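You operate a simulated robot arm through the tools that you are given. There is no shell and no other tool.

You run a simulated two-armed robot. Do the job below in one go: nothing can be reset, and whatever is moved stays where it is left.

## Task
Check the meter on the bright block, then measure the white plate.
Fine: switch the meter on, press its pad on each, stand it back and switch it off; leave the other plates. Set down upright: blue meter.

Only the result counts: the job must be done as asked and must still hold three seconds after the hand-in. Knocking over, shifting, dropping, spilling or breaking anything else fails it.

## Robot
Two 7-joint arms with two-finger parallel grippers on one trunk that stands fixed in place. Base frame: the origin is at the foot of the trunk, x ahead of it, y to its left, z up. Units: cm, rad, N and s.
The left shoulder is at [6.9, 18.2, 111.1], the right one opposite. With the tool pointing down near the work surface each hand reaches from about 28 to 74 cm from the base axis, measured 20 degrees to its own side. Payload 3.91 kg a hand.
The tool frame of a hand sits at the grasp point between the pads (the TCP): z along the fingers, y along the line on which they close. The tips reach 3 cm beyond it. Largest opening 11 cm; finger width 2, thickness 1; the body of the gripper, 4.8 by 11.2 cm, starts 5.5 cm behind the TCP.
Orientation is told as [roll, pitch, yaw] about the base's x, y, z axes, in that order, counted from this pose: with the fingers straight down and closing along the base's y, the tool's x points along the base's -x, its y along +y and its z along -z.

## Interface
- The arms move only by the tool move_arm. It takes "left_targets", "right_targets" or both (then of equal length, played together; a hand with none holds still); each is a list of rows, each a list of 7 numbers: the shift along the tool's x, y, z in cm, then the turn, a rotation vector about the tool's x, y, z in rad, then the gripper command, from -1 (shut) to 1 (fully open), values between in proportion. In form: [[tx, ty, tz, rx, ry, rz, fingers], ...]. A call has 1 to 20 rows; each row shifts and turns the commanded pose from where the row before left it, along the tool's axes as they then stand. Rows are played at 5 a second. More than 5 cm and 0.15 rad between two rows, or a gripper value outside its range, and nothing of the call is played. Where a pose cannot be reached the arm comes as near as it can. A force on the tool above 40 N (or 10 N above the force at the start of the call, whichever is more), or a blocked arm, ends the call early, and 0.2 s more pass. Each finger travels about 7.2 cm/s and halts on what it meets, pressing with about 21 N; the grip force reading is that of the motor and also rises with nothing between the fingers. The clock runs only during rows and for 0.2 s after the last one: add rows that do not move to give the fingers time. The reply holds the time, the measured pose of the TCP, the force on the tool along the base axes, the opening and the grip force, in the units named above and with some noise, with the torque about the TCP (base axes, N m) and any sound that the robot's microphone picked up.
- Cameras (640 x 400 px; columns grow to the right, rows downward): "scene" is now at [19.6, 5.98, 132.44]; the picture's right is [0.65, -0.76, 0.00], its down [-0.26, -0.22, -0.94] and it looks along [0.71, 0.61, -0.34] (base axes); focal length 218 px, centre (320, 200). "left" rides on the left gripper at [7.2, -1.7, -10.3] in its tool frame; the picture's right is [0.23, 0.97, 0.00], its down [-0.76, 0.18, -0.62] and it looks along [-0.61, 0.14, 0.78] (tool axes); focal length 222 px, centre (320, 200). "right" rides on the right gripper at [7.2, 1.7, -10.3] in its tool frame; the picture's right is [-0.23, 0.97, 0.00], its down [-0.76, -0.18, -0.62] and it looks along [-0.61, -0.14, 0.78] (tool axes); focal length 222 px, centre (320, 200). There is no depth. A picture from a camera that has moved, and an enlarged one, comes with that camera's place and axes in the base frame and with its lens.
- grab_frame(camera): a new picture of that camera. The clock stands still meanwhile.
- slide_trunk(by): slides the trunk up (or, below 0, down) by that many cm; the arms and the scene camera ride with it, the base frame stays. It gives what a move gives, with no picture.
- aim_head(pan, tilt): turns the head with the scene camera to pan (to the left, within 1.396 rad either way) and tilt (down, from -0.506 to 1.204), counted from straight ahead of the robot. It gives what a move gives.
- zoom(camera, box): a new picture of the part [left, top, right, bottom] of that camera's present view, enlarged. The clock stands still meanwhile.
- hand_in(): hands the job in; it is judged then, once.

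Nothing tells you positions but the pictures and the camera data. Unless the task says otherwise, let go and move clear before handing in.

The tools are called after "Call:" as a command line: name --argument value ..., lists and objects as JSON in quotes. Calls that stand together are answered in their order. move_arm: Moves the arms, as the interface text tells. Its arguments: {"type":"object","properties":{"left_targets":{"type":"array"},"right_targets":{"type":"array"}},"required":[]} The other tools are called the same way: slide_trunk (by) slides the trunk up or down; aim_head (pan, tilt) turns the head that bears the scene camera; grab_frame (camera) takes a picture; zoom (camera, box) takes an enlarged picture of a part of a camera's view; hand_in () hands the job in.

At the start:

```text
time: 0.0
left_tool_pos: [27.95, 32.93, 125.22]
left_ee_rot: [0.0, -0.001, 0.001]
left_wrist_force: [0.2, -0.4, -0.5]
left_ft_torque: [-0.04, -0.01, 0.0]
left_finger_gap: 11.01
left_gripper_force: 0.1
right_tool_pos: [43.1, 1.4, 116.65]
right_ee_rot: [-0.001, 0.0, -0.001]
right_wrist_force: [0.3, 0.0, -0.1]
right_ft_torque: [0.02, 0.0, 0.03]
right_finger_gap: 11.0
right_gripper_force: 0.1
trunk travel left (down, up): [-37.5, 13.9]
head pan, tilt: [0.712, 0.347]
```

scene: 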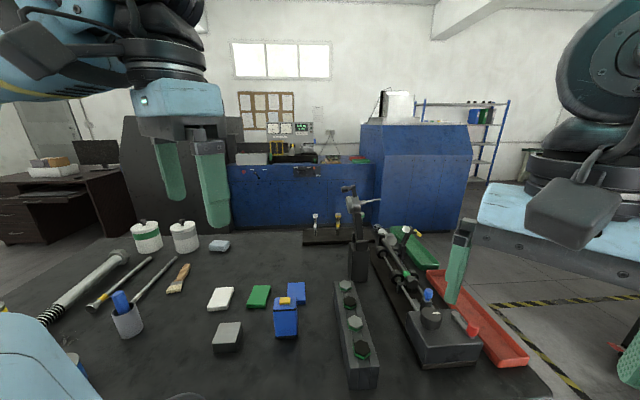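
right: 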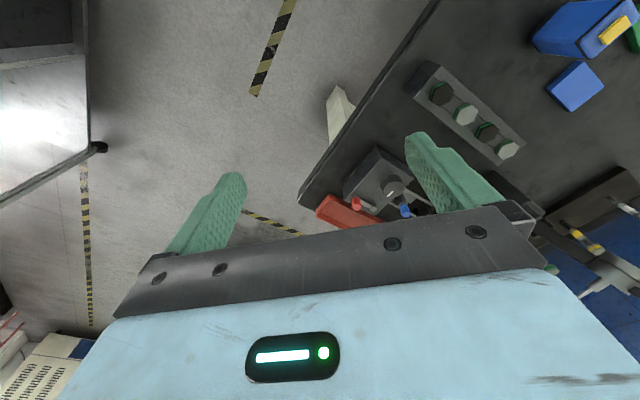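
left: 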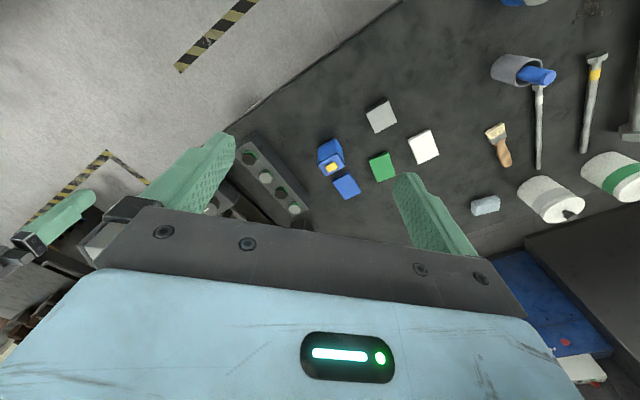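

I see a table with a blue meter with a yellow part standing near the middle, plus a white, a green and a blue plate and a bright grey block beside it. I'll zoom in to find out the details first.

Call:
zoom --camera "scene" --box '[190, 260, 330, 360]'

Call:
zoom --camera "left" --box '[290, 80, 460, 210]'

Call:
zoom --camera "right" --box '[500, 0, 640, 120]'

```text
4.00 times, centred on (260, 310) of scene
camera zoom: at [19.6, 5.98, 132.44], right [0.65, -0.76, 0.0], down [-0.26, -0.22, -0.94], along [0.71, 0.61, -0.34], focal length 870 px, centre (560, -240)
```

zoom: 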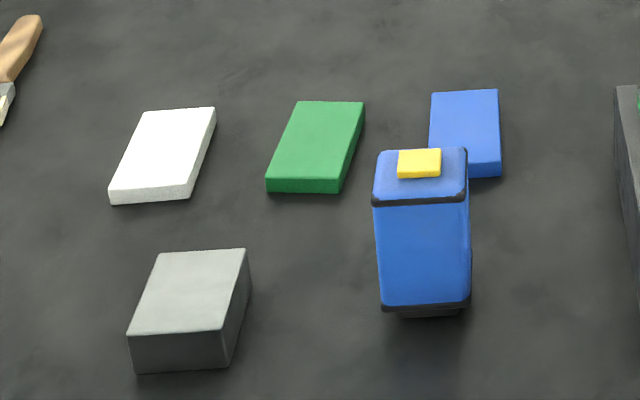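

```text
3.08 times, centred on (375, 145) of left
camera zoom: at [20.81, 31.15, 135.62], right [-0.23, 0.97, 0.0], down [0.76, 0.18, 0.62], along [0.61, 0.14, -0.78], focal length 684 px, centre (151, 369)
```

zoom: 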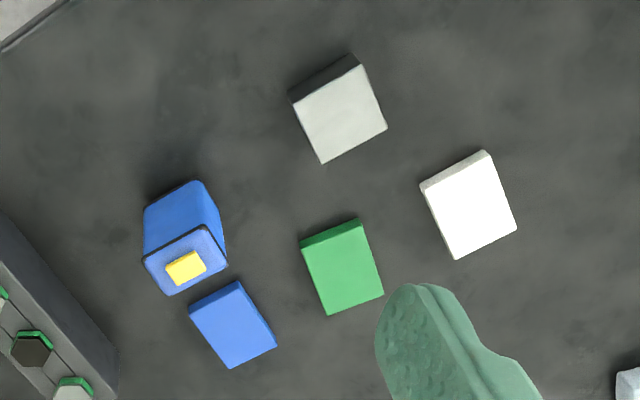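

```text
3.33 times, centred on (570, 60) of right
camera zoom: at [36.01, 3.11, 126.96], right [0.23, 0.97, 0.0], down [0.76, -0.18, 0.62], along [0.61, -0.14, -0.78], focal length 740 px, centre (-513, 667)
```

zoom: 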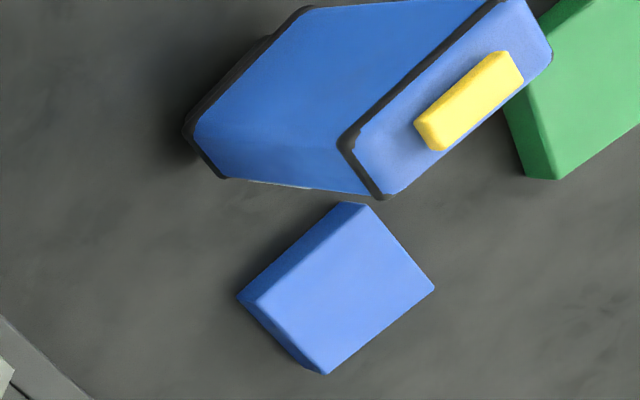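

The blue meter stands near (45, 39) with a yellow key on top at a height of about 92, and the white plate is near (39, 62). I'll turn the head to it and bring the left hand's camera closer for precise positions.

Call:
aim_head --pan 0.95 --tilt 0.8

Call:
move_arm --left_targets '[[-1.2, 0.8, 4, 0, 0, 0, 1], [-1.2, 0.8, 4, 0, 0, 0, 1], [-1.2, 0.8, 4, 0, 0, 0, 1], [-1.2, 0.8, 4, 0, 0, 0, 1], [0, 0, 0, 0, 0, 0, 1]]'

Call:
grab_frame --camera "left"

Call:
grab_frame --camera "scene"

```text
time: 0.9
left_tool_pos: [28.04, 32.87, 125.2]
left_ee_rot: [-0.001, -0.002, 0.0]
left_wrist_force: [-0.7, 0.1, 0.1]
left_ft_torque: [-0.02, -0.01, 0.0]
left_finger_gap: 11.01
left_gripper_force: 0.0
right_tool_pos: [43.15, 1.25, 116.73]
right_ee_rot: [0.001, 0.0, -0.001]
right_wrist_force: [-0.1, 0.0, 0.4]
right_ft_torque: [0.02, -0.03, 0.02]
right_finger_gap: 11.0
right_gripper_force: 0.0
trunk travel left (down, up): [-37.5, 13.9]
head pan, tilt: [0.949, 0.799]
```

```text
time: 2.1
left_tool_pos: [32.91, 36.03, 109.28]
left_ee_rot: [0.001, 0.002, 0.002]
left_wrist_force: [0.7, 0.3, -0.1]
left_ft_torque: [0.02, 0.01, 0.0]
left_finger_gap: 11.01
left_gripper_force: 0.1
right_tool_pos: [43.12, 1.32, 116.69]
right_ee_rot: [0.001, 0.001, 0.0]
right_wrist_force: [-0.5, -0.1, -0.1]
right_ft_torque: [0.02, 0.02, 0.01]
right_finger_gap: 11.0
right_gripper_force: 0.0
trunk travel left (down, up): [-37.5, 13.9]
head pan, tilt: [0.949, 0.799]
```

```text
taken
camera left: at [25.66, 34.31, 119.57], right [-0.23, 0.97, 0.0], down [0.76, 0.18, 0.62], along [0.61, 0.14, -0.78], focal length 222 px, centre (320, 200)
```

left: 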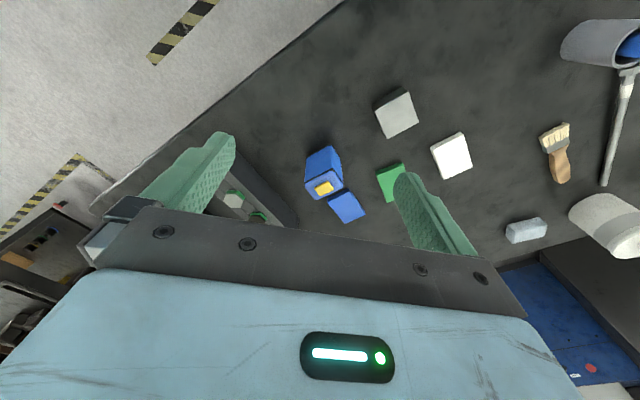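

```text
taken
camera scene: at [17.21, 6.41, 128.46], right [0.81, -0.58, 0.0], down [-0.42, -0.58, -0.7], along [0.41, 0.57, -0.72], focal length 218 px, centre (320, 200)
```

scene: 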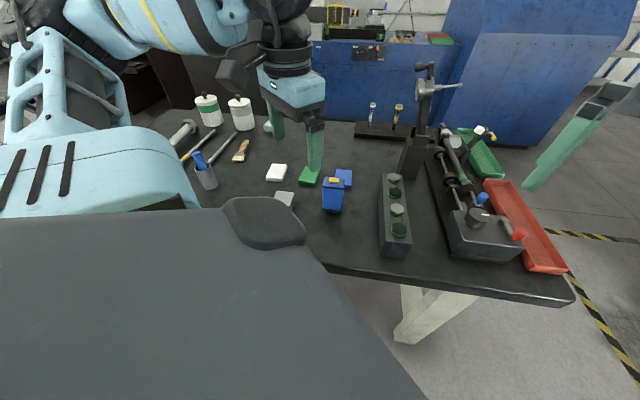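

The hand camera works well; the meter, block and plates sit in the upper middle of it. I'll enlarge them.

Call:
zoom --camera "left" --box '[290, 80, 480, 230]'

Call:
zoom --camera "left" --box '[295, 140, 375, 230]'

Call:
zoom --camera "scene" --box '[250, 150, 370, 225]'

```text
2.67 times, centred on (385, 155) of left
camera zoom: at [25.66, 34.31, 119.57], right [-0.23, 0.97, 0.0], down [0.76, 0.18, 0.62], along [0.61, 0.14, -0.78], focal length 592 px, centre (147, 320)
```

zoom: 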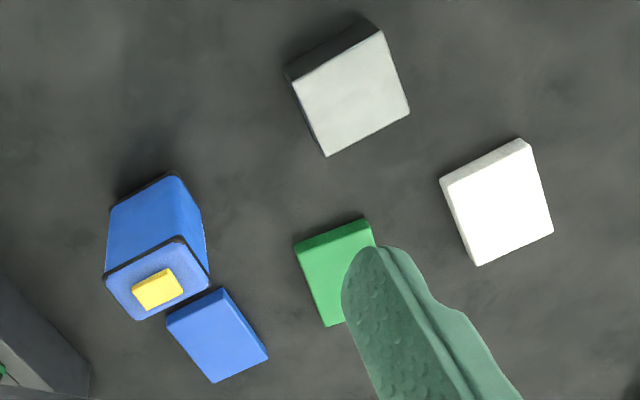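

```text
4.44 times, centred on (335, 185) of left
camera zoom: at [25.66, 34.31, 119.57], right [-0.23, 0.97, 0.0], down [0.76, 0.18, 0.62], along [0.61, 0.14, -0.78], focal length 987 px, centre (253, 267)
```

zoom: 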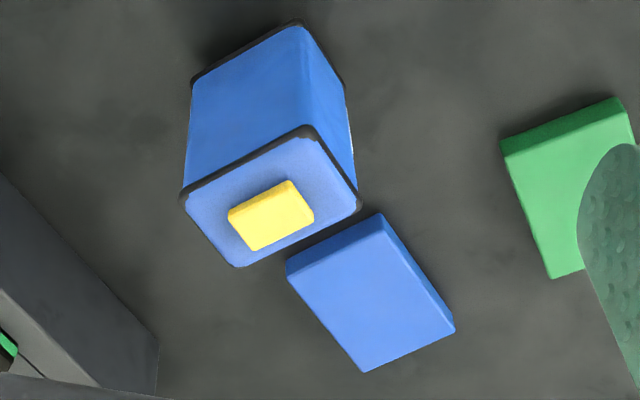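

```text
5.33 times, centred on (310, 188) of scene
camera zoom: at [17.21, 6.41, 128.46], right [0.81, -0.58, 0.0], down [-0.42, -0.58, -0.7], along [0.41, 0.57, -0.72], focal length 1160 px, centre (373, 267)
```

zoom: 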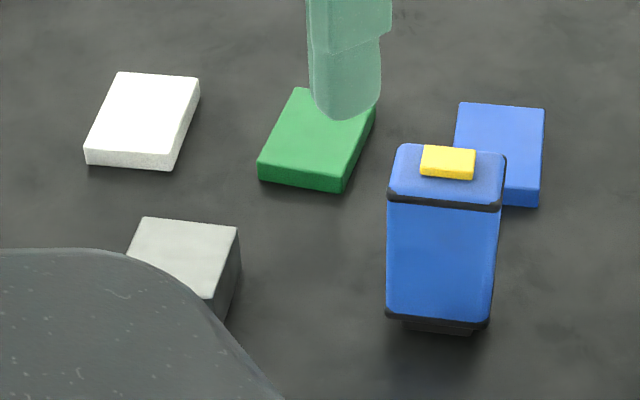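

The meter is about 5.2 by 3.7 cm, turned 45°, centred near (45.5, 39.6) with its key top at z≈91. I'll take another viewpoint over the white plate to fix the heights and positions.

Call:
move_arm --left_targets '[[1, 4.5, 1, 0, 0, 0, 1], [1, 4.5, 1, 0, 0, 0, 1], [1, 4.5, 1, 0, 0, 0, 1], [1, 4.5, 1, 0, 0, 0, 1], [0, 0, 0, 0, 0, 0, 1], [0, 0, 0, 0, 0, 0, 1]]'

Call:
grab_frame --camera "left"

Call:
zoom --camera "left" --box '[130, 60, 370, 210]'

```text
time: 3.5
left_tool_pos: [31.53, 41.72, 107.96]
left_ee_rot: [0.0, 0.0, 0.0]
left_wrist_force: [1.1, -0.1, 0.0]
left_ft_torque: [0.0, 0.02, 0.0]
left_finger_gap: 10.99
left_gripper_force: 0.1
left hand out of reach, approached as far as the arm can: row 2, 3, 4
right_tool_pos: [43.0, 1.41, 116.67]
right_ee_rot: [0.002, 0.0, 0.001]
right_wrist_force: [0.0, 0.3, 0.1]
right_ft_torque: [0.01, 0.03, -0.03]
right_finger_gap: 11.0
right_gripper_force: 0.1
trunk travel left (down, up): [-37.5, 13.9]
head pan, tilt: [0.949, 0.799]
```

```text
taken
camera left: at [24.42, 39.97, 118.35], right [-0.23, 0.97, 0.0], down [0.76, 0.18, 0.62], along [0.61, 0.14, -0.78], focal length 222 px, centre (320, 200)
```

left: 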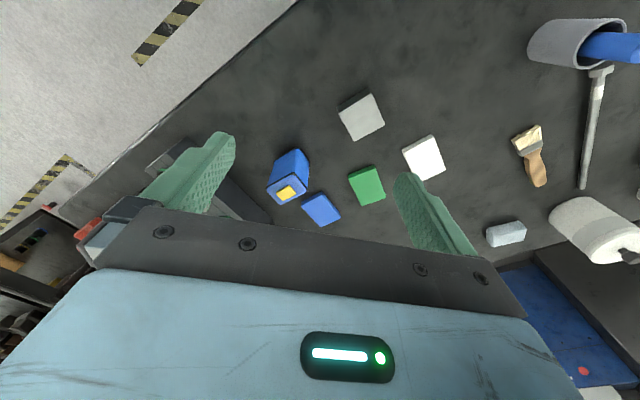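

```text
2.67 times, centred on (250, 135) of left
camera zoom: at [24.42, 39.97, 118.35], right [-0.23, 0.97, 0.0], down [0.76, 0.18, 0.62], along [0.61, 0.14, -0.78], focal length 592 px, centre (507, 373)
```

zoom: 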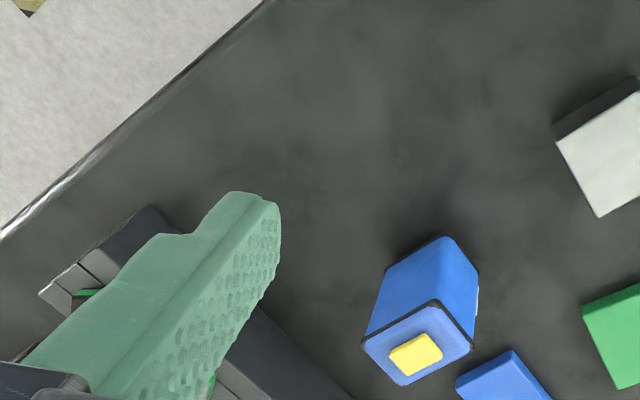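

The sideways reach was limited with the hand pointing straight ahead. I'll turn the hand about 45° outward, which also lines the fingers up with the meter's long side.

Call:
move_arm --left_targets '[[0, 0, 0, 0, 0, -0.131, 1], [0, 0, 0, 0, 0, -0.131, 1], [0, 0, 0, 0, 0, -0.131, 1], [0, 0, 0, 0, 0, -0.131, 1], [0, 0, 0, 0, 0, -0.131, 1], [0, 0, 0, 0, 0, -0.131, 1], [0, 0, 0, 0, 0, 0, 1]]'

Call:
grab_frame --camera "left"

```text
time: 5.1
left_tool_pos: [31.65, 41.8, 107.98]
left_ee_rot: [0.0, 0.0, 0.789]
left_wrist_force: [0.5, 0.0, 0.9]
left_ft_torque: [-0.04, 0.0, -0.01]
left_finger_gap: 10.98
left_gripper_force: 0.1
right_tool_pos: [43.27, 1.32, 116.71]
right_ee_rot: [0.0, -0.002, -0.002]
right_wrist_force: [-0.7, -0.2, -0.5]
right_ft_torque: [-0.02, -0.02, -0.02]
right_finger_gap: 11.01
right_gripper_force: 0.0
trunk travel left (down, up): [-37.5, 13.9]
head pan, tilt: [0.949, 0.799]
```

```text
taken
camera left: at [27.8, 35.31, 118.4], right [-0.85, 0.53, 0.0], down [0.41, 0.67, 0.62], along [0.33, 0.53, -0.78], focal length 222 px, centre (320, 200)
```

left: 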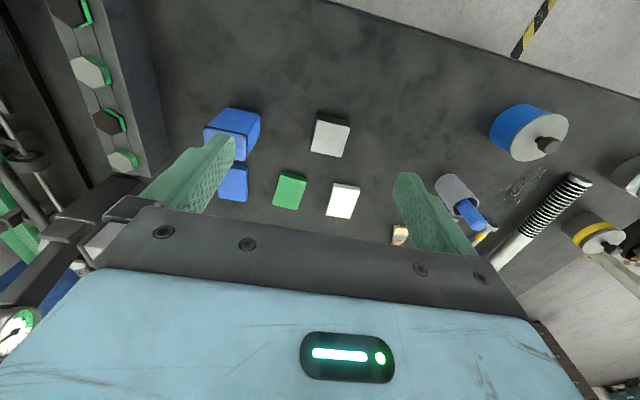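

The command simply stops at the reachable spot, and now the row of plates lies square to the hand's view. I'll go lower for close-up measurements.

Call:
move_arm --left_targets '[[-1.3, 0.2, 3.33, 0, 0, 0, 1], [-1.3, 0.2, 3.33, 0, 0, 0, 1], [-1.3, 0.2, 3.33, 0, 0, 0, 1], [0, 0, 0, 0, 0, 0, 1], [0, 0, 0, 0, 0, 0, 1]]'

Call:
grab_frame --camera "left"

Call:
zoom --camera "left" --box '[160, 60, 400, 210]'

Call:
zoom --camera "scene" --box '[250, 150, 370, 225]'

```text
time: 6.3
left_tool_pos: [34.19, 44.89, 97.91]
left_ee_rot: [0.0, 0.001, 0.787]
left_wrist_force: [0.2, 0.2, -0.2]
left_ft_torque: [-0.02, 0.02, 0.05]
left_finger_gap: 11.0
left_gripper_force: 0.2
right_tool_pos: [43.17, 1.44, 116.6]
right_ee_rot: [0.0, 0.001, -0.002]
right_wrist_force: [0.6, 0.3, -0.1]
right_ft_torque: [0.01, 0.0, 0.01]
right_finger_gap: 11.03
right_gripper_force: 0.0
trunk travel left (down, up): [-37.5, 13.9]
head pan, tilt: [0.949, 0.799]
```

```text
taken
camera left: at [30.23, 38.49, 108.39], right [-0.85, 0.53, 0.0], down [0.41, 0.67, 0.62], along [0.33, 0.53, -0.78], focal length 222 px, centre (320, 200)
```

left: 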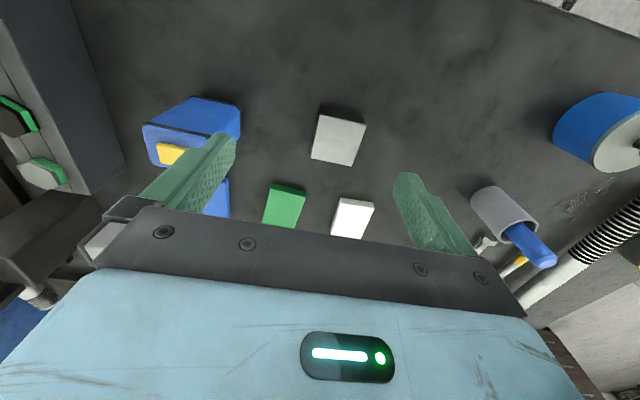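

```text
2.67 times, centred on (280, 135) of left
camera zoom: at [30.23, 38.49, 108.39], right [-0.85, 0.53, 0.0], down [0.41, 0.67, 0.62], along [0.33, 0.53, -0.78], focal length 592 px, centre (427, 373)
```

zoom: 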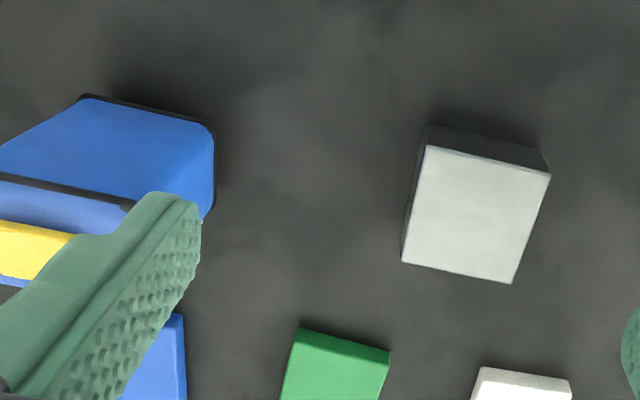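

```text
5.33 times, centred on (310, 188) of scene
camera zoom: at [17.26, 6.48, 128.45], right [0.81, -0.58, 0.0], down [-0.42, -0.58, -0.7], along [0.41, 0.57, -0.72], focal length 1160 px, centre (373, 267)
```

zoom: 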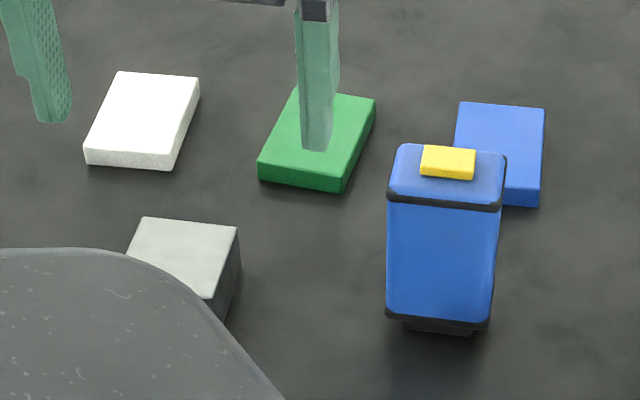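

The block's top is near (34.5, 49.5), and the table edge runs diagonally. To pin the table height I'll shut the fingers and gently probe an empty spot near (34.5, 40.5).

Call:
move_arm --left_targets '[[2.9, -3.3, 1, 0, 0, 0, -1], [0, 0, 3.5, 0, 0, 0, -1], [0, 0, 3.5, 0, 0, 0, -1], [0, 0, 3, 0, 0, 0, -1], [0, 0, 0, 0, 0, 0, -1], [0, 0, 0, 0, 0, 0, -1]]'

Call:
grab_frame --camera "left"

Call:
grab_frame --camera "scene"

```text
time: 7.7
left_tool_pos: [34.21, 40.5, 87.19]
left_ee_rot: [-0.001, -0.001, 0.788]
left_wrist_force: [-0.2, 0.1, 0.1]
left_ft_torque: [0.01, 0.03, 0.01]
left_finger_gap: 0.0
left_gripper_force: 20.9
right_tool_pos: [43.05, 1.35, 116.63]
right_ee_rot: [0.0, 0.001, 0.0]
right_wrist_force: [0.3, 0.4, 0.7]
right_ft_torque: [-0.02, -0.02, 0.01]
right_finger_gap: 10.97
right_gripper_force: 0.0
trunk travel left (down, up): [-37.5, 13.9]
head pan, tilt: [0.949, 0.799]
```

```text
taken
camera left: at [30.42, 34.12, 97.5], right [-0.85, 0.53, 0.0], down [0.41, 0.66, 0.62], along [0.33, 0.53, -0.78], focal length 222 px, centre (320, 200)
```

left: 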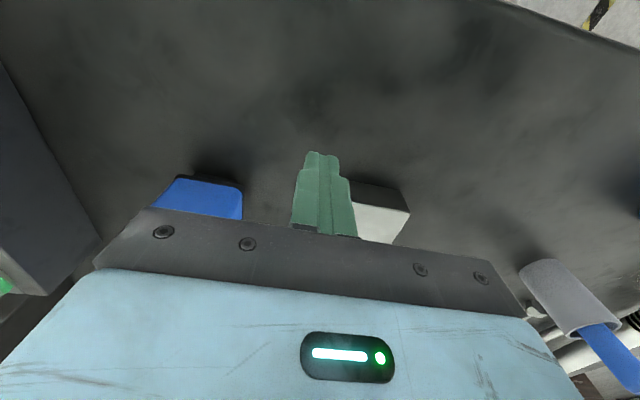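

```text
taken
camera scene: at [17.25, 6.47, 128.45], right [0.81, -0.58, 0.0], down [-0.42, -0.58, -0.7], along [0.41, 0.57, -0.72], focal length 218 px, centre (320, 200)
```

scene: 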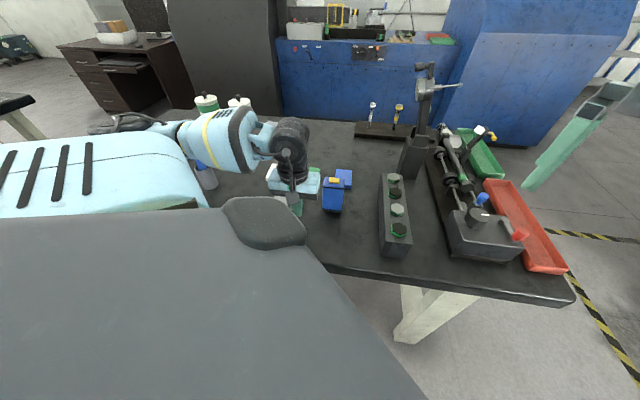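

The fingertips are now at about z=84 over bare table. I'll come down in small steps until they touch.

Call:
move_arm --left_targets '[[0, 0, 0.5, 0, 0, 0, -1], [0, 0, 0.5, 0, 0, 0, -1], [0, 0, 0.4, 0, 0, 0, -1], [0, 0, 0.3, 0, 0, 0, -1], [0, 0, 0.3, 0, 0, 0, -1], [0, 0, 0.3, 0, 0, 0, -1], [0, 0, 0.3, 0, 0, 0, -1], [0, 0, 0.3, 0, 0, 0, -1], [0, 0, 0.3, 0, 0, 0, -1], [0, 0, 0.3, 0, 0, 0, -1]]'

```text
time: 9.9
left_tool_pos: [34.29, 40.65, 83.58]
left_ee_rot: [0.0, 0.0, 0.786]
left_wrist_force: [0.1, -0.4, 0.3]
left_ft_torque: [-0.04, -0.03, -0.03]
left_finger_gap: 0.01
left_gripper_force: 21.3
right_tool_pos: [43.17, 1.3, 116.62]
right_ee_rot: [0.0, 0.001, 0.001]
right_wrist_force: [0.1, -0.6, -0.8]
right_ft_torque: [0.0, 0.02, 0.02]
right_finger_gap: 11.0
right_gripper_force: 0.1
trunk travel left (down, up): [-37.5, 13.9]
head pan, tilt: [0.949, 0.799]
```

No contact yet with the tips at 80.6, so I'll go on down.

Call:
move_arm --left_targets '[[0, 0, 0.3, 0, 0, 0, -1], [0, 0, 0.3, 0, 0, 0, -1], [0, 0, 0.3, 0, 0, 0, -1], [0, 0, 0.3, 0, 0, 0, -1], [0, 0, 0.3, 0, 0, 0, -1], [0, 0, 0.3, 0, 0, 0, -1], [0, 0, 0.3, 0, 0, 0, -1], [0, 0, 0.3, 0, 0, 0, -1]]'

```text
time: 10.8
left_tool_pos: [34.32, 40.43, 82.99]
left_ee_rot: [0.0, -0.007, 0.784]
left_wrist_force: [-13.5, -0.3, 22.4]
left_ft_torque: [-0.14, 0.55, 0.11]
left_finger_gap: 0.0
left_gripper_force: 21.1
right_tool_pos: [42.94, 1.28, 116.73]
right_ee_rot: [0.001, -0.002, 0.0]
right_wrist_force: [0.2, 0.5, 0.2]
right_ft_torque: [0.0, -0.02, -0.04]
right_finger_gap: 11.0
right_gripper_force: 0.0
trunk travel left (down, up): [-37.5, 13.9]
head pan, tilt: [0.949, 0.799]
stopped in row 4 (left hand): the force on the tool passed its limit at 46 N (the readings are from after the stop); the commanded pose is now the measured one
```

The table is at z = 80.0, which puts the block's top near 83.3 and the white plate's top near 81.2, centred about (39.8, 64). Next I'll rise and hover with the closed fingertips over the yellow key.

Call:
move_arm --left_targets '[[0, 0, -4.5, 0, 0, 0, -1], [0, 0, -4.5, 0, 0, 0, -1], [0, 0, -4.5, 0, 0, 0, -1], [-2.45, -2.83, 0, 0, 0, 0, -1], [-2.45, -2.83, 0, 0, 0, 0, -1], [-2.45, -2.83, 0, 0, 0, 0, -1], [0, 0, 0, 0, 0, 0, -1], [0, 0, 0, 0, 0, 0, -1]]'

Call:
zoom --camera "left" --box '[240, 120, 400, 220]'

Call:
zoom --camera "scene" --box '[280, 140, 400, 215]'

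```text
time: 12.6
left_tool_pos: [45.58, 39.65, 96.29]
left_ee_rot: [-0.002, -0.009, 0.786]
left_wrist_force: [0.8, 0.5, 0.5]
left_ft_torque: [0.04, -0.01, 0.0]
left_finger_gap: 0.0
left_gripper_force: 21.1
right_tool_pos: [43.15, 1.32, 116.63]
right_ee_rot: [-0.001, 0.0, 0.0]
right_wrist_force: [0.1, 0.5, -0.6]
right_ft_torque: [-0.01, 0.0, -0.01]
right_finger_gap: 11.01
right_gripper_force: 0.1
trunk travel left (down, up): [-37.5, 13.9]
head pan, tilt: [0.949, 0.799]
```

```text
4.00 times, centred on (320, 170) of left
camera zoom: at [41.65, 33.23, 106.6], right [-0.85, 0.53, 0.0], down [0.41, 0.66, 0.63], along [0.33, 0.53, -0.78], focal length 888 px, centre (320, 320)
```

zoom: 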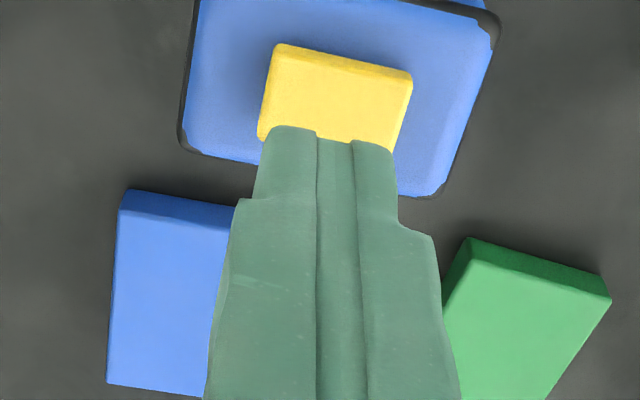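

```text
5.33 times, centred on (340, 178) of scene
camera zoom: at [17.29, 6.43, 128.45], right [0.81, -0.58, 0.0], down [-0.42, -0.58, -0.7], along [0.41, 0.57, -0.72], focal length 1160 px, centre (213, 320)
```

zoom: 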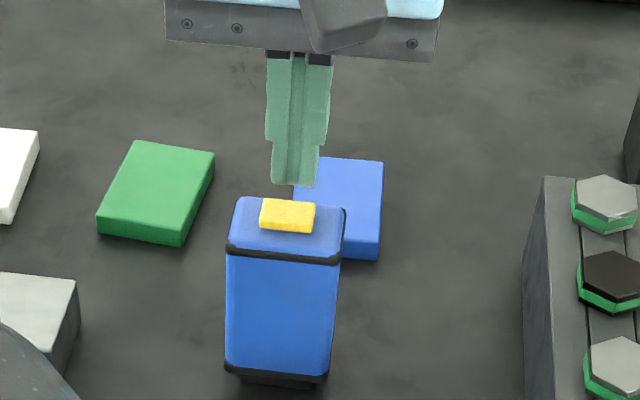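

The fingertips hover just above and slightly past the key, so I'll shift about half a centimetre toward me and press down in fine steps.

Call:
move_arm --left_targets '[[0.5, 0.3, 0, 0, 0, 0, -1], [0, 0, 0.8, 0, 0, 0, -1], [0, 0, 0.8, 0, 0, 0, -1], [0, 0, 0.15, 0, 0, 0, -1], [0, 0, 0.15, 0, 0, 0, -1], [0, 0, 0.15, 0, 0, 0, -1], [0, 0, 0, 0, 0, 0, -1]]'

Call:
zoom --camera "scene" --box '[280, 140, 400, 215]'

Call:
zoom --camera "left" --box '[240, 120, 400, 220]'

```text
time: 14.2
left_tool_pos: [45.0, 39.59, 94.37]
left_ee_rot: [0.0, -0.008, 0.786]
left_wrist_force: [-0.1, -0.4, 1.2]
left_ft_torque: [0.03, 0.05, -0.01]
left_finger_gap: 0.0
left_gripper_force: 21.0
right_tool_pos: [43.12, 1.39, 116.71]
right_ee_rot: [-0.001, 0.001, 0.0]
right_wrist_force: [-1.0, 0.0, -0.3]
right_ft_torque: [-0.01, -0.01, 0.0]
right_finger_gap: 11.03
right_gripper_force: 0.1
trunk travel left (down, up): [-37.5, 13.9]
head pan, tilt: [0.949, 0.799]
```

```text
5.33 times, centred on (340, 178) of scene
camera zoom: at [17.23, 6.45, 128.46], right [0.81, -0.58, 0.0], down [-0.42, -0.58, -0.7], along [0.41, 0.57, -0.72], focal length 1160 px, centre (213, 320)
```

zoom: 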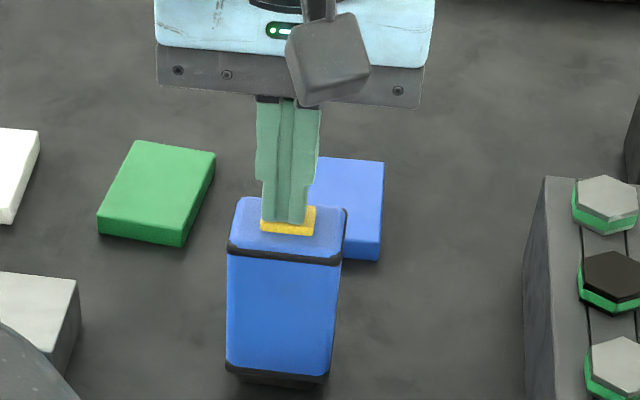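

```text
4.00 times, centred on (320, 170) of left
camera zoom: at [41.04, 33.15, 104.65], right [-0.85, 0.53, 0.0], down [0.41, 0.66, 0.63], along [0.33, 0.53, -0.78], focal length 888 px, centre (320, 320)
```

zoom: 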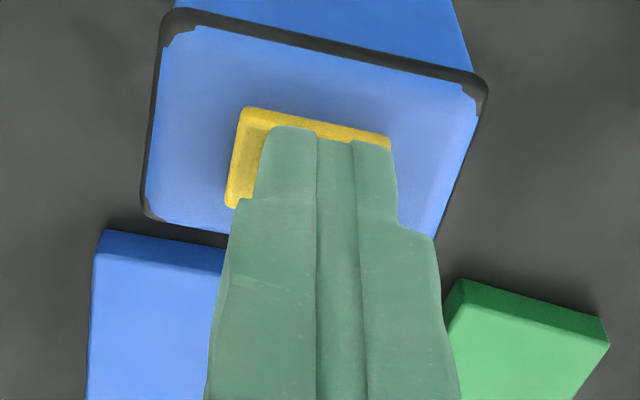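

The tips are just above the key and over it. Now I'll press with 0.1 cm steps.

Call:
move_arm --left_targets '[[0, -0.15, 0, 0, 0, 0, -1], [0, 0, 0.1, 0, 0, 0, -1], [0, 0, 0.1, 0, 0, 0, -1], [0, 0, 0.1, 0, 0, 0, -1], [0, 0, 0.1, 0, 0, 0, -1], [0, 0, 0, 0, 0, 0, -1]]'

```text
time: 15.6
left_tool_pos: [45.07, 39.5, 93.95]
left_ee_rot: [-0.002, -0.006, 0.787]
left_wrist_force: [-0.2, 2.4, 6.2]
left_ft_torque: [0.03, 0.05, -0.02]
left_finger_gap: 0.02
left_gripper_force: 21.3
right_tool_pos: [43.06, 1.39, 116.68]
right_ee_rot: [0.0, -0.001, 0.0]
right_wrist_force: [0.8, -0.2, -0.2]
right_ft_torque: [-0.02, 0.01, 0.03]
right_finger_gap: 10.98
right_gripper_force: 0.2
trunk travel left (down, up): [-37.5, 13.9]
head pan, tilt: [0.949, 0.799]
heard: click
```

A click was heard at about 6 N, so the key has switched. I'll lift off and look at it.

Call:
move_arm --left_targets '[[0, 0, -1, 0, 0, 0, -1], [0, 0, -3, 0, 0, 0, -1], [0, 0, -4, 0, 0, 0, -1], [0, 0, -4, 0, 0, 0, -1], [0, 0, 0, 0, 0, 0, 1], [0, 0, 0, 0, 0, 0, 1]]'

Call:
zoom --camera "left" --box '[210, 80, 450, 230]'

Call:
zoom --camera "scene" --box '[280, 140, 400, 215]'

```text
time: 17.0
left_tool_pos: [44.96, 39.45, 105.94]
left_ee_rot: [-0.003, -0.006, 0.785]
left_wrist_force: [0.2, 1.1, 0.0]
left_ft_torque: [0.03, -0.02, -0.01]
left_finger_gap: 8.23
left_gripper_force: 0.1
right_tool_pos: [43.08, 1.36, 116.69]
right_ee_rot: [0.0, 0.0, -0.001]
right_wrist_force: [0.2, 0.1, 0.6]
right_ft_torque: [-0.04, -0.01, 0.01]
right_finger_gap: 10.99
right_gripper_force: 0.0
trunk travel left (down, up): [-37.5, 13.9]
head pan, tilt: [0.949, 0.799]
```

```text
2.67 times, centred on (330, 155) of left
camera zoom: at [41.06, 32.97, 116.29], right [-0.85, 0.53, 0.0], down [0.41, 0.66, 0.63], along [0.33, 0.53, -0.78], focal length 592 px, centre (293, 320)
```

zoom: 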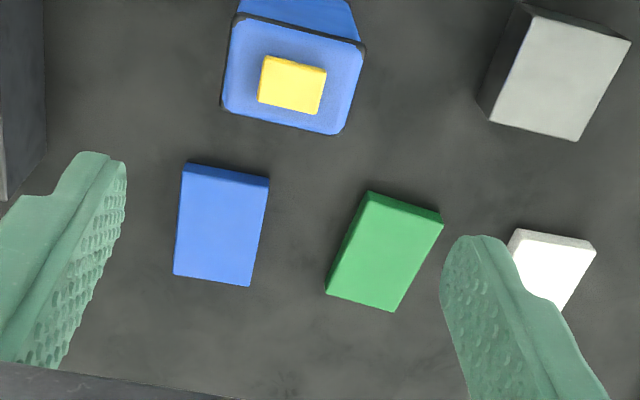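

```text
5.33 times, centred on (340, 178) of scene
camera zoom: at [17.22, 6.43, 128.46], right [0.81, -0.58, 0.0], down [-0.42, -0.58, -0.7], along [0.41, 0.57, -0.72], focal length 1160 px, centre (213, 320)
```

zoom: 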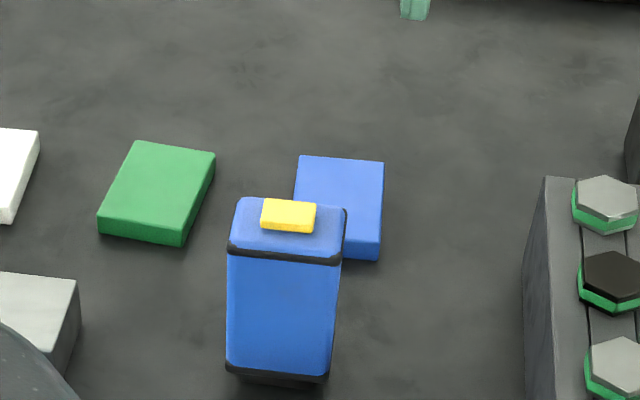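

The click worked and nothing moved; the meter's centre comes out at (45.1, 39.4). I'll now lower the open hand around it so the fingers close on its two narrow sides.

Call:
move_arm --left_targets '[[-0.1, -0.1, 4, -0.006, 0.002, 0, 1], [0, 0, 4, 0, 0, 0, 1], [0, 0, 4, 0, 0, 0, 1], [0, 0, 4, 0, 0, 0, 1], [0, 0, 2, 0, 0, 0, 1], [0, 0, 0.95, 0, 0, 0, 1], [0, 0, 0, 0, 0, 0, 0.2], [0, 0, 0, 0, 0, 0, 0.2], [0, 0, 0, 0, 0, 0, 0.2]]'

Call:
zoom --camera "left" --box '[210, 80, 450, 230]'

Call:
zoom --camera "scene" --box '[280, 140, 400, 215]'

```text
time: 19.0
left_tool_pos: [45.24, 39.5, 86.84]
left_ee_rot: [0.007, -0.006, 0.786]
left_wrist_force: [-0.2, 0.4, 0.3]
left_ft_torque: [0.01, 0.02, 0.02]
left_finger_gap: 6.62
left_gripper_force: 0.0
right_tool_pos: [43.05, 1.51, 116.57]
right_ee_rot: [0.001, 0.0, 0.001]
right_wrist_force: [-0.5, -0.2, -0.4]
right_ft_torque: [0.01, 0.02, 0.04]
right_finger_gap: 11.0
right_gripper_force: 0.0
trunk travel left (down, up): [-37.5, 13.9]
head pan, tilt: [0.949, 0.799]
```

```text
2.67 times, centred on (330, 155) of left
camera zoom: at [41.37, 33.03, 97.28], right [-0.85, 0.53, 0.0], down [0.41, 0.66, 0.63], along [0.33, 0.53, -0.78], focal length 592 px, centre (293, 320)
```

zoom: 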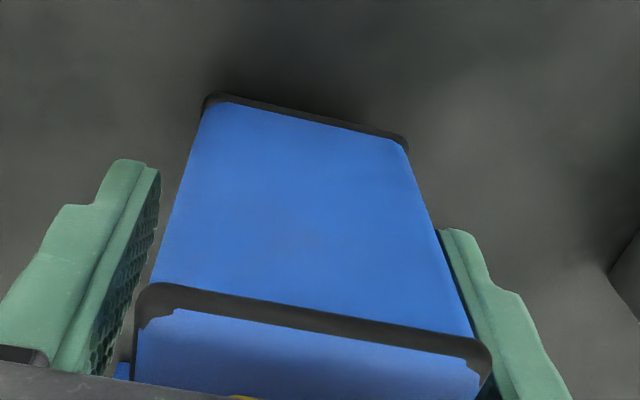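

```text
5.33 times, centred on (340, 178) of scene
camera zoom: at [17.24, 6.45, 128.45], right [0.81, -0.58, 0.0], down [-0.42, -0.58, -0.7], along [0.41, 0.57, -0.72], focal length 1160 px, centre (213, 320)
```

zoom: 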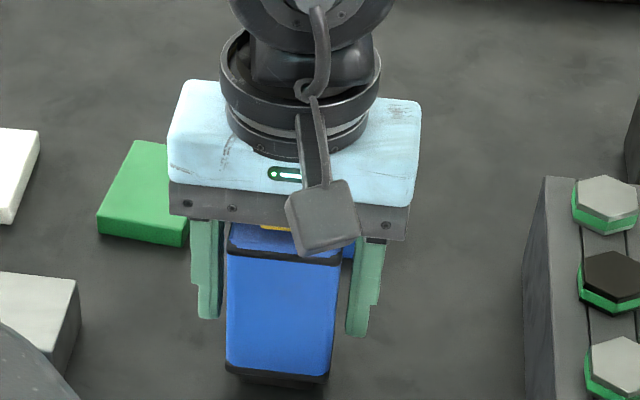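

The fingers straddle the meter with a small gap each side. I'll trim the position and tilt slightly, then close on it.

Call:
move_arm --left_targets '[[0.15, 0.15, 0, 0.007, 0.006, 0, 0.2], [0, 0, 0, 0, 0, 0, 0.0], [0, 0, 0, 0, 0, 0, -0.04], [0, 0, 0, 0, 0, 0, -0.3], [0, 0, 0, 0, 0, 0, -1], [0, 0, 0, 0, 0, 0, -1], [0, 0, 0, 0, 0, 0, -1]]'

Call:
zoom --camera "left" --box '[210, 80, 450, 230]'

Call:
zoom --camera "scene" --box '[280, 140, 400, 215]'

```text
time: 20.6
left_tool_pos: [44.98, 39.56, 87.09]
left_ee_rot: [-0.002, 0.002, 0.786]
left_wrist_force: [0.8, 0.0, 0.2]
left_ft_torque: [0.06, -0.02, -0.02]
left_finger_gap: 5.57
left_gripper_force: 21.0
right_tool_pos: [43.2, 1.32, 116.68]
right_ee_rot: [0.001, -0.001, -0.002]
right_wrist_force: [0.4, -0.2, 0.5]
right_ft_torque: [0.01, 0.04, -0.01]
right_finger_gap: 11.0
right_gripper_force: 0.0
trunk travel left (down, up): [-37.5, 13.9]
head pan, tilt: [0.949, 0.799]
```

```text
2.67 times, centred on (330, 155) of left
camera zoom: at [41.14, 33.15, 97.35], right [-0.85, 0.53, 0.0], down [0.41, 0.67, 0.62], along [0.33, 0.53, -0.78], focal length 592 px, centre (293, 320)
```

zoom: 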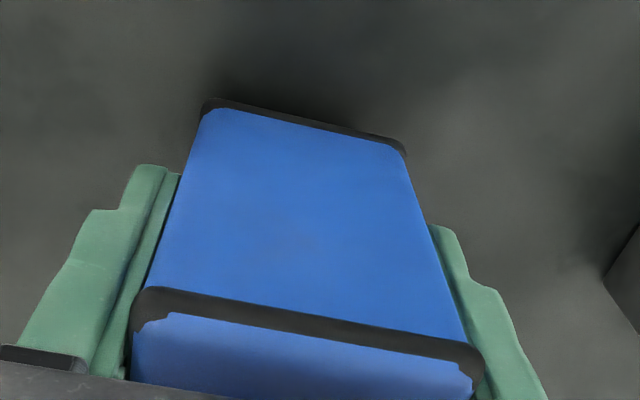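

```text
5.33 times, centred on (340, 178) of scene
camera zoom: at [17.24, 6.45, 128.45], right [0.81, -0.58, 0.0], down [-0.42, -0.58, -0.7], along [0.41, 0.57, -0.72], focal length 1160 px, centre (213, 320)
```

zoom: 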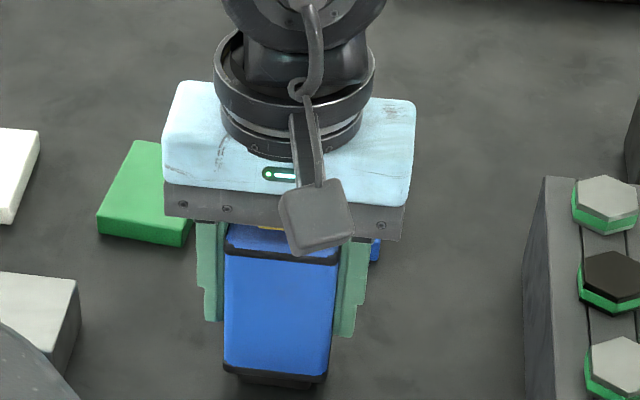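

The meter is gripped (5.57 cm between the fingers) with its base 7.0 cm below the tool point. I'll lift it 8 cm and carry it above the bright block at (34.3, 49.0).

Call:
move_arm --left_targets '[[0, 0, -1, 0, 0, 0, -1], [0, 0, -3.5, 0, 0, 0, -1], [0, 0, -3.5, 0, 0, 0, -1], [0, 0, 0, 0, 0, 0, -1], [0.21, 3.57, 0, 0, 0, 0, -1], [0.21, 3.57, 0, 0, 0, 0, -1], [0.21, 3.57, 0, 0, 0, 0, -1], [0.21, 3.57, 0, 0, 0, 0, -1], [0, 0, 0, 0, 0, 0, -1], [0, 0, 0, 0, 0, 0, -1]]'

Call:
grab_frame --camera "left"

Call:
grab_frame --camera "scene"

```text
time: 22.8
left_tool_pos: [34.06, 48.94, 94.93]
left_ee_rot: [-0.002, 0.003, 0.785]
left_wrist_force: [0.1, 0.4, -1.4]
left_ft_torque: [0.0, 0.01, -0.03]
left_finger_gap: 5.58
left_gripper_force: 21.1
right_tool_pos: [43.15, 1.35, 116.7]
right_ee_rot: [0.0, 0.0, -0.001]
right_wrist_force: [0.0, 0.2, 0.7]
right_ft_torque: [0.01, 0.02, 0.02]
right_finger_gap: 11.0
right_gripper_force: 0.1
trunk travel left (down, up): [-37.5, 13.9]
head pan, tilt: [0.949, 0.799]
```

```text
taken
camera left: at [30.23, 42.62, 105.27], right [-0.85, 0.53, 0.0], down [0.41, 0.67, 0.62], along [0.33, 0.53, -0.78], focal length 222 px, centre (320, 200)
```

left: 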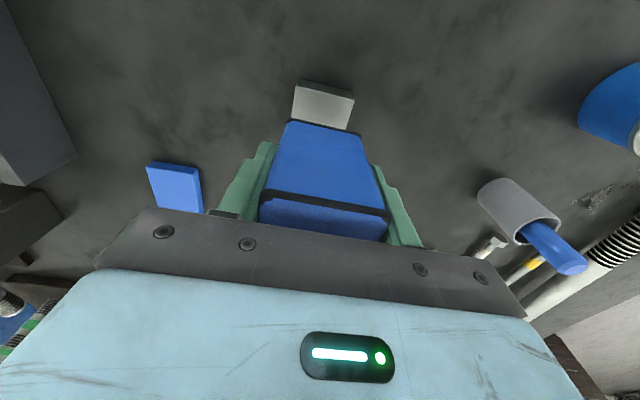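

```text
taken
camera scene: at [17.19, 6.42, 128.46], right [0.81, -0.58, 0.0], down [-0.42, -0.58, -0.7], along [0.41, 0.57, -0.72], focal length 218 px, centre (320, 200)
```

scene: 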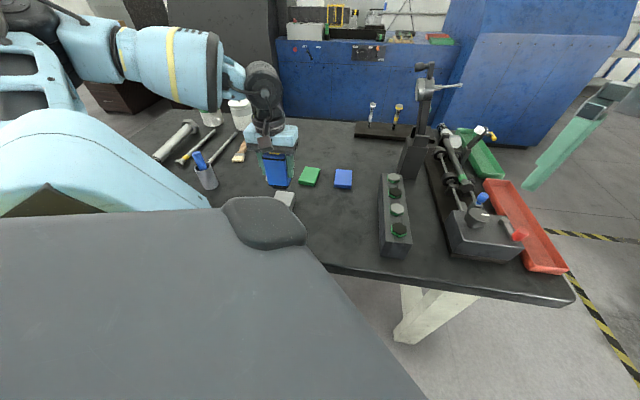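

The meter hangs centred over the block, base about 4.7 cm above its top. I'll lower it close, then press softly in small steps.

Call:
move_arm --left_targets '[[-0.28, -0.14, 1.5, 0, 0, 0, -1], [0, 0, 1.5, 0, 0, 0, -1], [0, 0, 0.7, 0, 0, 0, -1], [0, 0, 0.2, 0, 0, 0, -1], [0, 0, 0, 0, 0, 0, -1]]'

Call:
zoom --camera "scene" --box '[230, 140, 350, 215]'

Call:
zoom --camera "left" --box '[210, 70, 450, 220]'

```text
time: 24.0
left_tool_pos: [34.53, 49.05, 91.01]
left_ee_rot: [-0.002, 0.001, 0.788]
left_wrist_force: [1.2, 0.1, -1.4]
left_ft_torque: [-0.03, -0.01, 0.01]
left_finger_gap: 5.58
left_gripper_force: 21.1
right_tool_pos: [43.08, 1.33, 116.6]
right_ee_rot: [0.0, 0.001, 0.0]
right_wrist_force: [-0.2, 0.7, 0.4]
right_ft_torque: [0.03, -0.02, 0.03]
right_finger_gap: 11.0
right_gripper_force: 0.1
trunk travel left (down, up): [-37.5, 13.9]
head pan, tilt: [0.949, 0.799]
```

```text
5.33 times, centred on (290, 178) of scene
camera zoom: at [17.25, 6.47, 128.45], right [0.81, -0.58, 0.0], down [-0.42, -0.58, -0.7], along [0.41, 0.57, -0.72], focal length 1160 px, centre (480, 320)
```

zoom: 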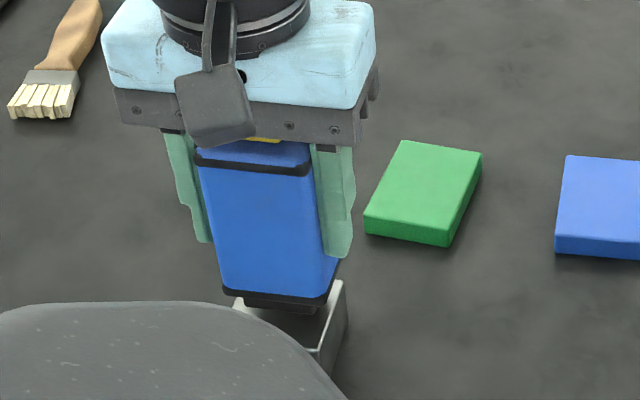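

```text
2.67 times, centred on (330, 145) of left
camera zoom: at [30.71, 42.77, 101.39], right [-0.85, 0.53, 0.0], down [0.41, 0.67, 0.62], along [0.33, 0.53, -0.78], focal length 592 px, centre (293, 347)
```

zoom: 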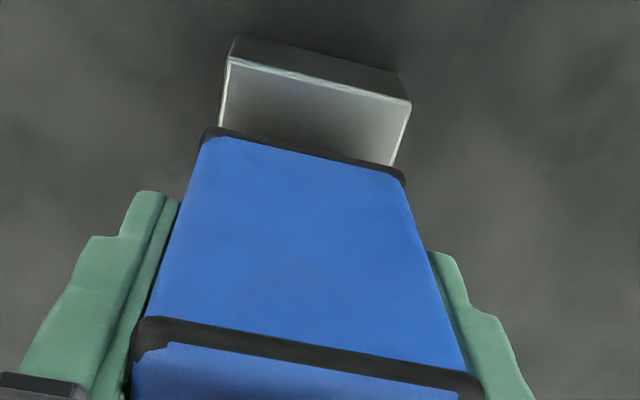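

The pad is right above the block. I'll shift 0.35 cm toward me to centre it better and press down in 0.1 cm steps.

Call:
move_arm --left_targets '[[0.35, 0, 0, 0, 0, 0, -1], [0, 0, 0.1, 0, 0, 0, -1], [0, 0, 0.1, 0, 0, 0, -1], [0, 0, 0.1, 0, 0, 0, -1], [0, 0, 0.1, 0, 0, 0, -1], [0, 0, 0.1, 0, 0, 0, -1], [0, 0, 0, 0, 0, 0, -1]]'

```text
time: 25.6
left_tool_pos: [34.27, 48.93, 90.51]
left_ee_rot: [0.0, 0.002, 0.788]
left_wrist_force: [-0.5, -0.1, -1.9]
left_ft_torque: [-0.01, 0.01, 0.0]
left_finger_gap: 5.57
left_gripper_force: 21.3
right_tool_pos: [43.16, 1.39, 116.66]
right_ee_rot: [0.0, -0.001, 0.0]
right_wrist_force: [0.8, -1.0, -0.1]
right_ft_torque: [0.0, 0.0, 0.01]
right_finger_gap: 11.0
right_gripper_force: 0.0
trunk travel left (down, up): [-37.5, 13.9]
head pan, tilt: [0.949, 0.799]
```

No contact yet; I'll continue down.

Call:
move_arm --left_targets '[[0, 0, 0.1, 0, 0, 0, -1], [0, 0, 0.1, 0, 0, 0, -1], [0, 0, 0.1, 0, 0, 0, -1], [0, 0, 0, 0, 0, 0, -1]]'

```text
time: 26.6
left_tool_pos: [34.48, 48.76, 90.26]
left_ee_rot: [-0.002, -0.001, 0.786]
left_wrist_force: [-2.0, -1.2, 8.3]
left_ft_torque: [0.02, 0.29, 0.01]
left_finger_gap: 5.56
left_gripper_force: 21.7
right_tool_pos: [43.05, 1.43, 116.68]
right_ee_rot: [0.001, 0.001, -0.001]
right_wrist_force: [0.3, -1.1, 0.1]
right_ft_torque: [0.02, 0.01, 0.0]
right_finger_gap: 11.01
right_gripper_force: 0.0
trunk travel left (down, up): [-37.5, 13.9]
head pan, tilt: [0.949, 0.799]
```

The pad is on the block at about 9 N, and nothing is heard yet. I'll hold for a second with slightly more pressure.

Call:
move_arm --left_targets '[[0, 0, 0.05, 0, 0, 0, -1], [0, 0, 0, 0, 0, 0, -1], [0, 0, 0, 0, 0, 0, -1], [0, 0, 0, 0, 0, 0, -1], [0, 0, 0, 0, 0, 0, -1]]'

Call:
zoom --camera "scene" --box '[230, 140, 350, 215]'

Call:
zoom --camera "left" --box '[210, 70, 450, 220]'

```text
time: 27.8
left_tool_pos: [34.32, 48.87, 90.28]
left_ee_rot: [-0.001, -0.001, 0.787]
left_wrist_force: [1.7, 2.0, 18.6]
left_ft_torque: [0.16, 0.16, -0.01]
left_finger_gap: 5.59
left_gripper_force: 21.0
right_tool_pos: [43.16, 1.3, 116.74]
right_ee_rot: [0.0, -0.001, 0.0]
right_wrist_force: [0.1, 0.2, 0.8]
right_ft_torque: [-0.02, 0.01, 0.0]
right_finger_gap: 11.02
right_gripper_force: 0.0
trunk travel left (down, up): [-37.5, 13.9]
head pan, tilt: [0.949, 0.799]
```

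```text
5.33 times, centred on (290, 178) of scene
camera zoom: at [17.16, 6.35, 128.48], right [0.81, -0.58, 0.0], down [-0.42, -0.58, -0.7], along [0.41, 0.57, -0.72], focal length 1160 px, centre (480, 320)
```

zoom: 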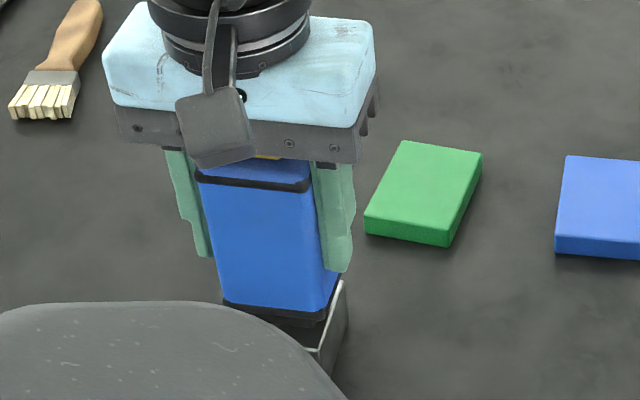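

```text
2.67 times, centred on (330, 145) of left
camera zoom: at [30.41, 42.45, 100.69], right [-0.85, 0.53, 0.0], down [0.41, 0.66, 0.62], along [0.33, 0.53, -0.78], focal length 592 px, centre (293, 347)
```

zoom: 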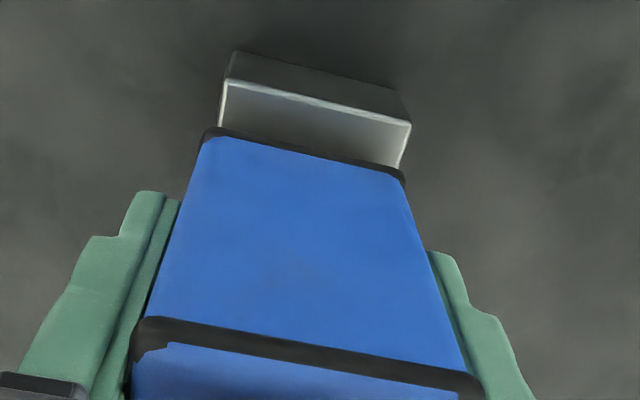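

Pressed on the block at roughly 10–19 N for over a second. Now I'll lift off and turn the meter so that its far face, probably the display, shows to the scene camera.

Call:
move_arm --left_targets '[[0, 0, -0.5, 0, 0, 0, -1], [0, 0, -3, 0, 0, 0, -1], [0, 0, -4, 0, 0, 0, -1], [0, 0, -3, 0, 0, 0, -1], [0, 0, 0, 0, 0, 0.14, -1], [0, 0, 0, 0, 0, 0.14, -1], [0, 0, 0, 0, 0, 0.14, -1], [0, 0, 0, 0, 0, 0.14, -1], [0, 0, 0, 0, 0, 0.14, -1], [0, 0, 0, 0, 0, 0.14, -1], [0, 0, 0, 0, 0, 0.14, -1], [0, 0, 0, 0, 0, 0.14, -1], [0, 0, 0, 0, 0, 0, -1]]'

Call:
grab_frame --camera "scene"

Call:
grab_frame --camera "left"

```text
time: 30.6
left_tool_pos: [34.3, 48.84, 100.76]
left_ee_rot: [-0.003, 0.0, -0.265]
left_wrist_force: [-0.8, -0.8, -1.2]
left_ft_torque: [-0.01, 0.01, 0.0]
left_finger_gap: 5.58
left_gripper_force: 20.8
left hand out of reach, approached as far as the arm can: row 12
right_tool_pos: [43.1, 1.38, 116.67]
right_ee_rot: [0.0, 0.0, 0.0]
right_wrist_force: [0.0, -0.8, -0.3]
right_ft_torque: [0.02, -0.02, -0.03]
right_finger_gap: 11.0
right_gripper_force: 0.1
trunk travel left (down, up): [-37.5, 13.9]
head pan, tilt: [0.949, 0.799]
```

```text
taken
camera scene: at [17.23, 6.44, 128.46], right [0.81, -0.58, 0.0], down [-0.42, -0.58, -0.7], along [0.41, 0.57, -0.72], focal length 218 px, centre (320, 200)
```

scene: 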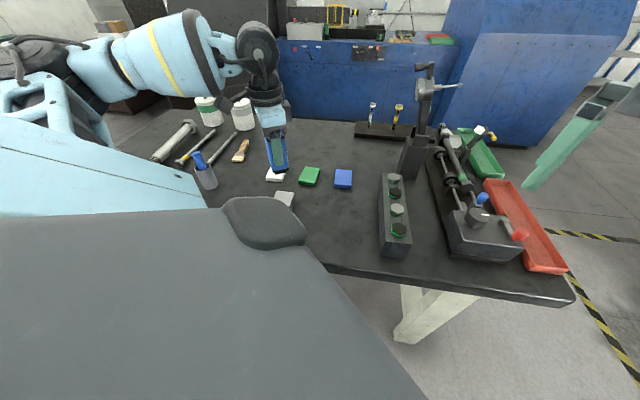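

```text
taken
camera left: at [26.94, 49.09, 111.08], right [0.04, 1.0, 0.0], down [0.78, -0.03, 0.62], along [0.62, -0.02, -0.78], focal length 222 px, centre (320, 200)
```

left: 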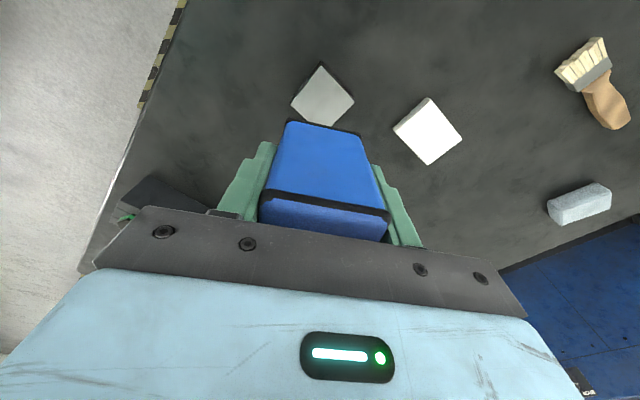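

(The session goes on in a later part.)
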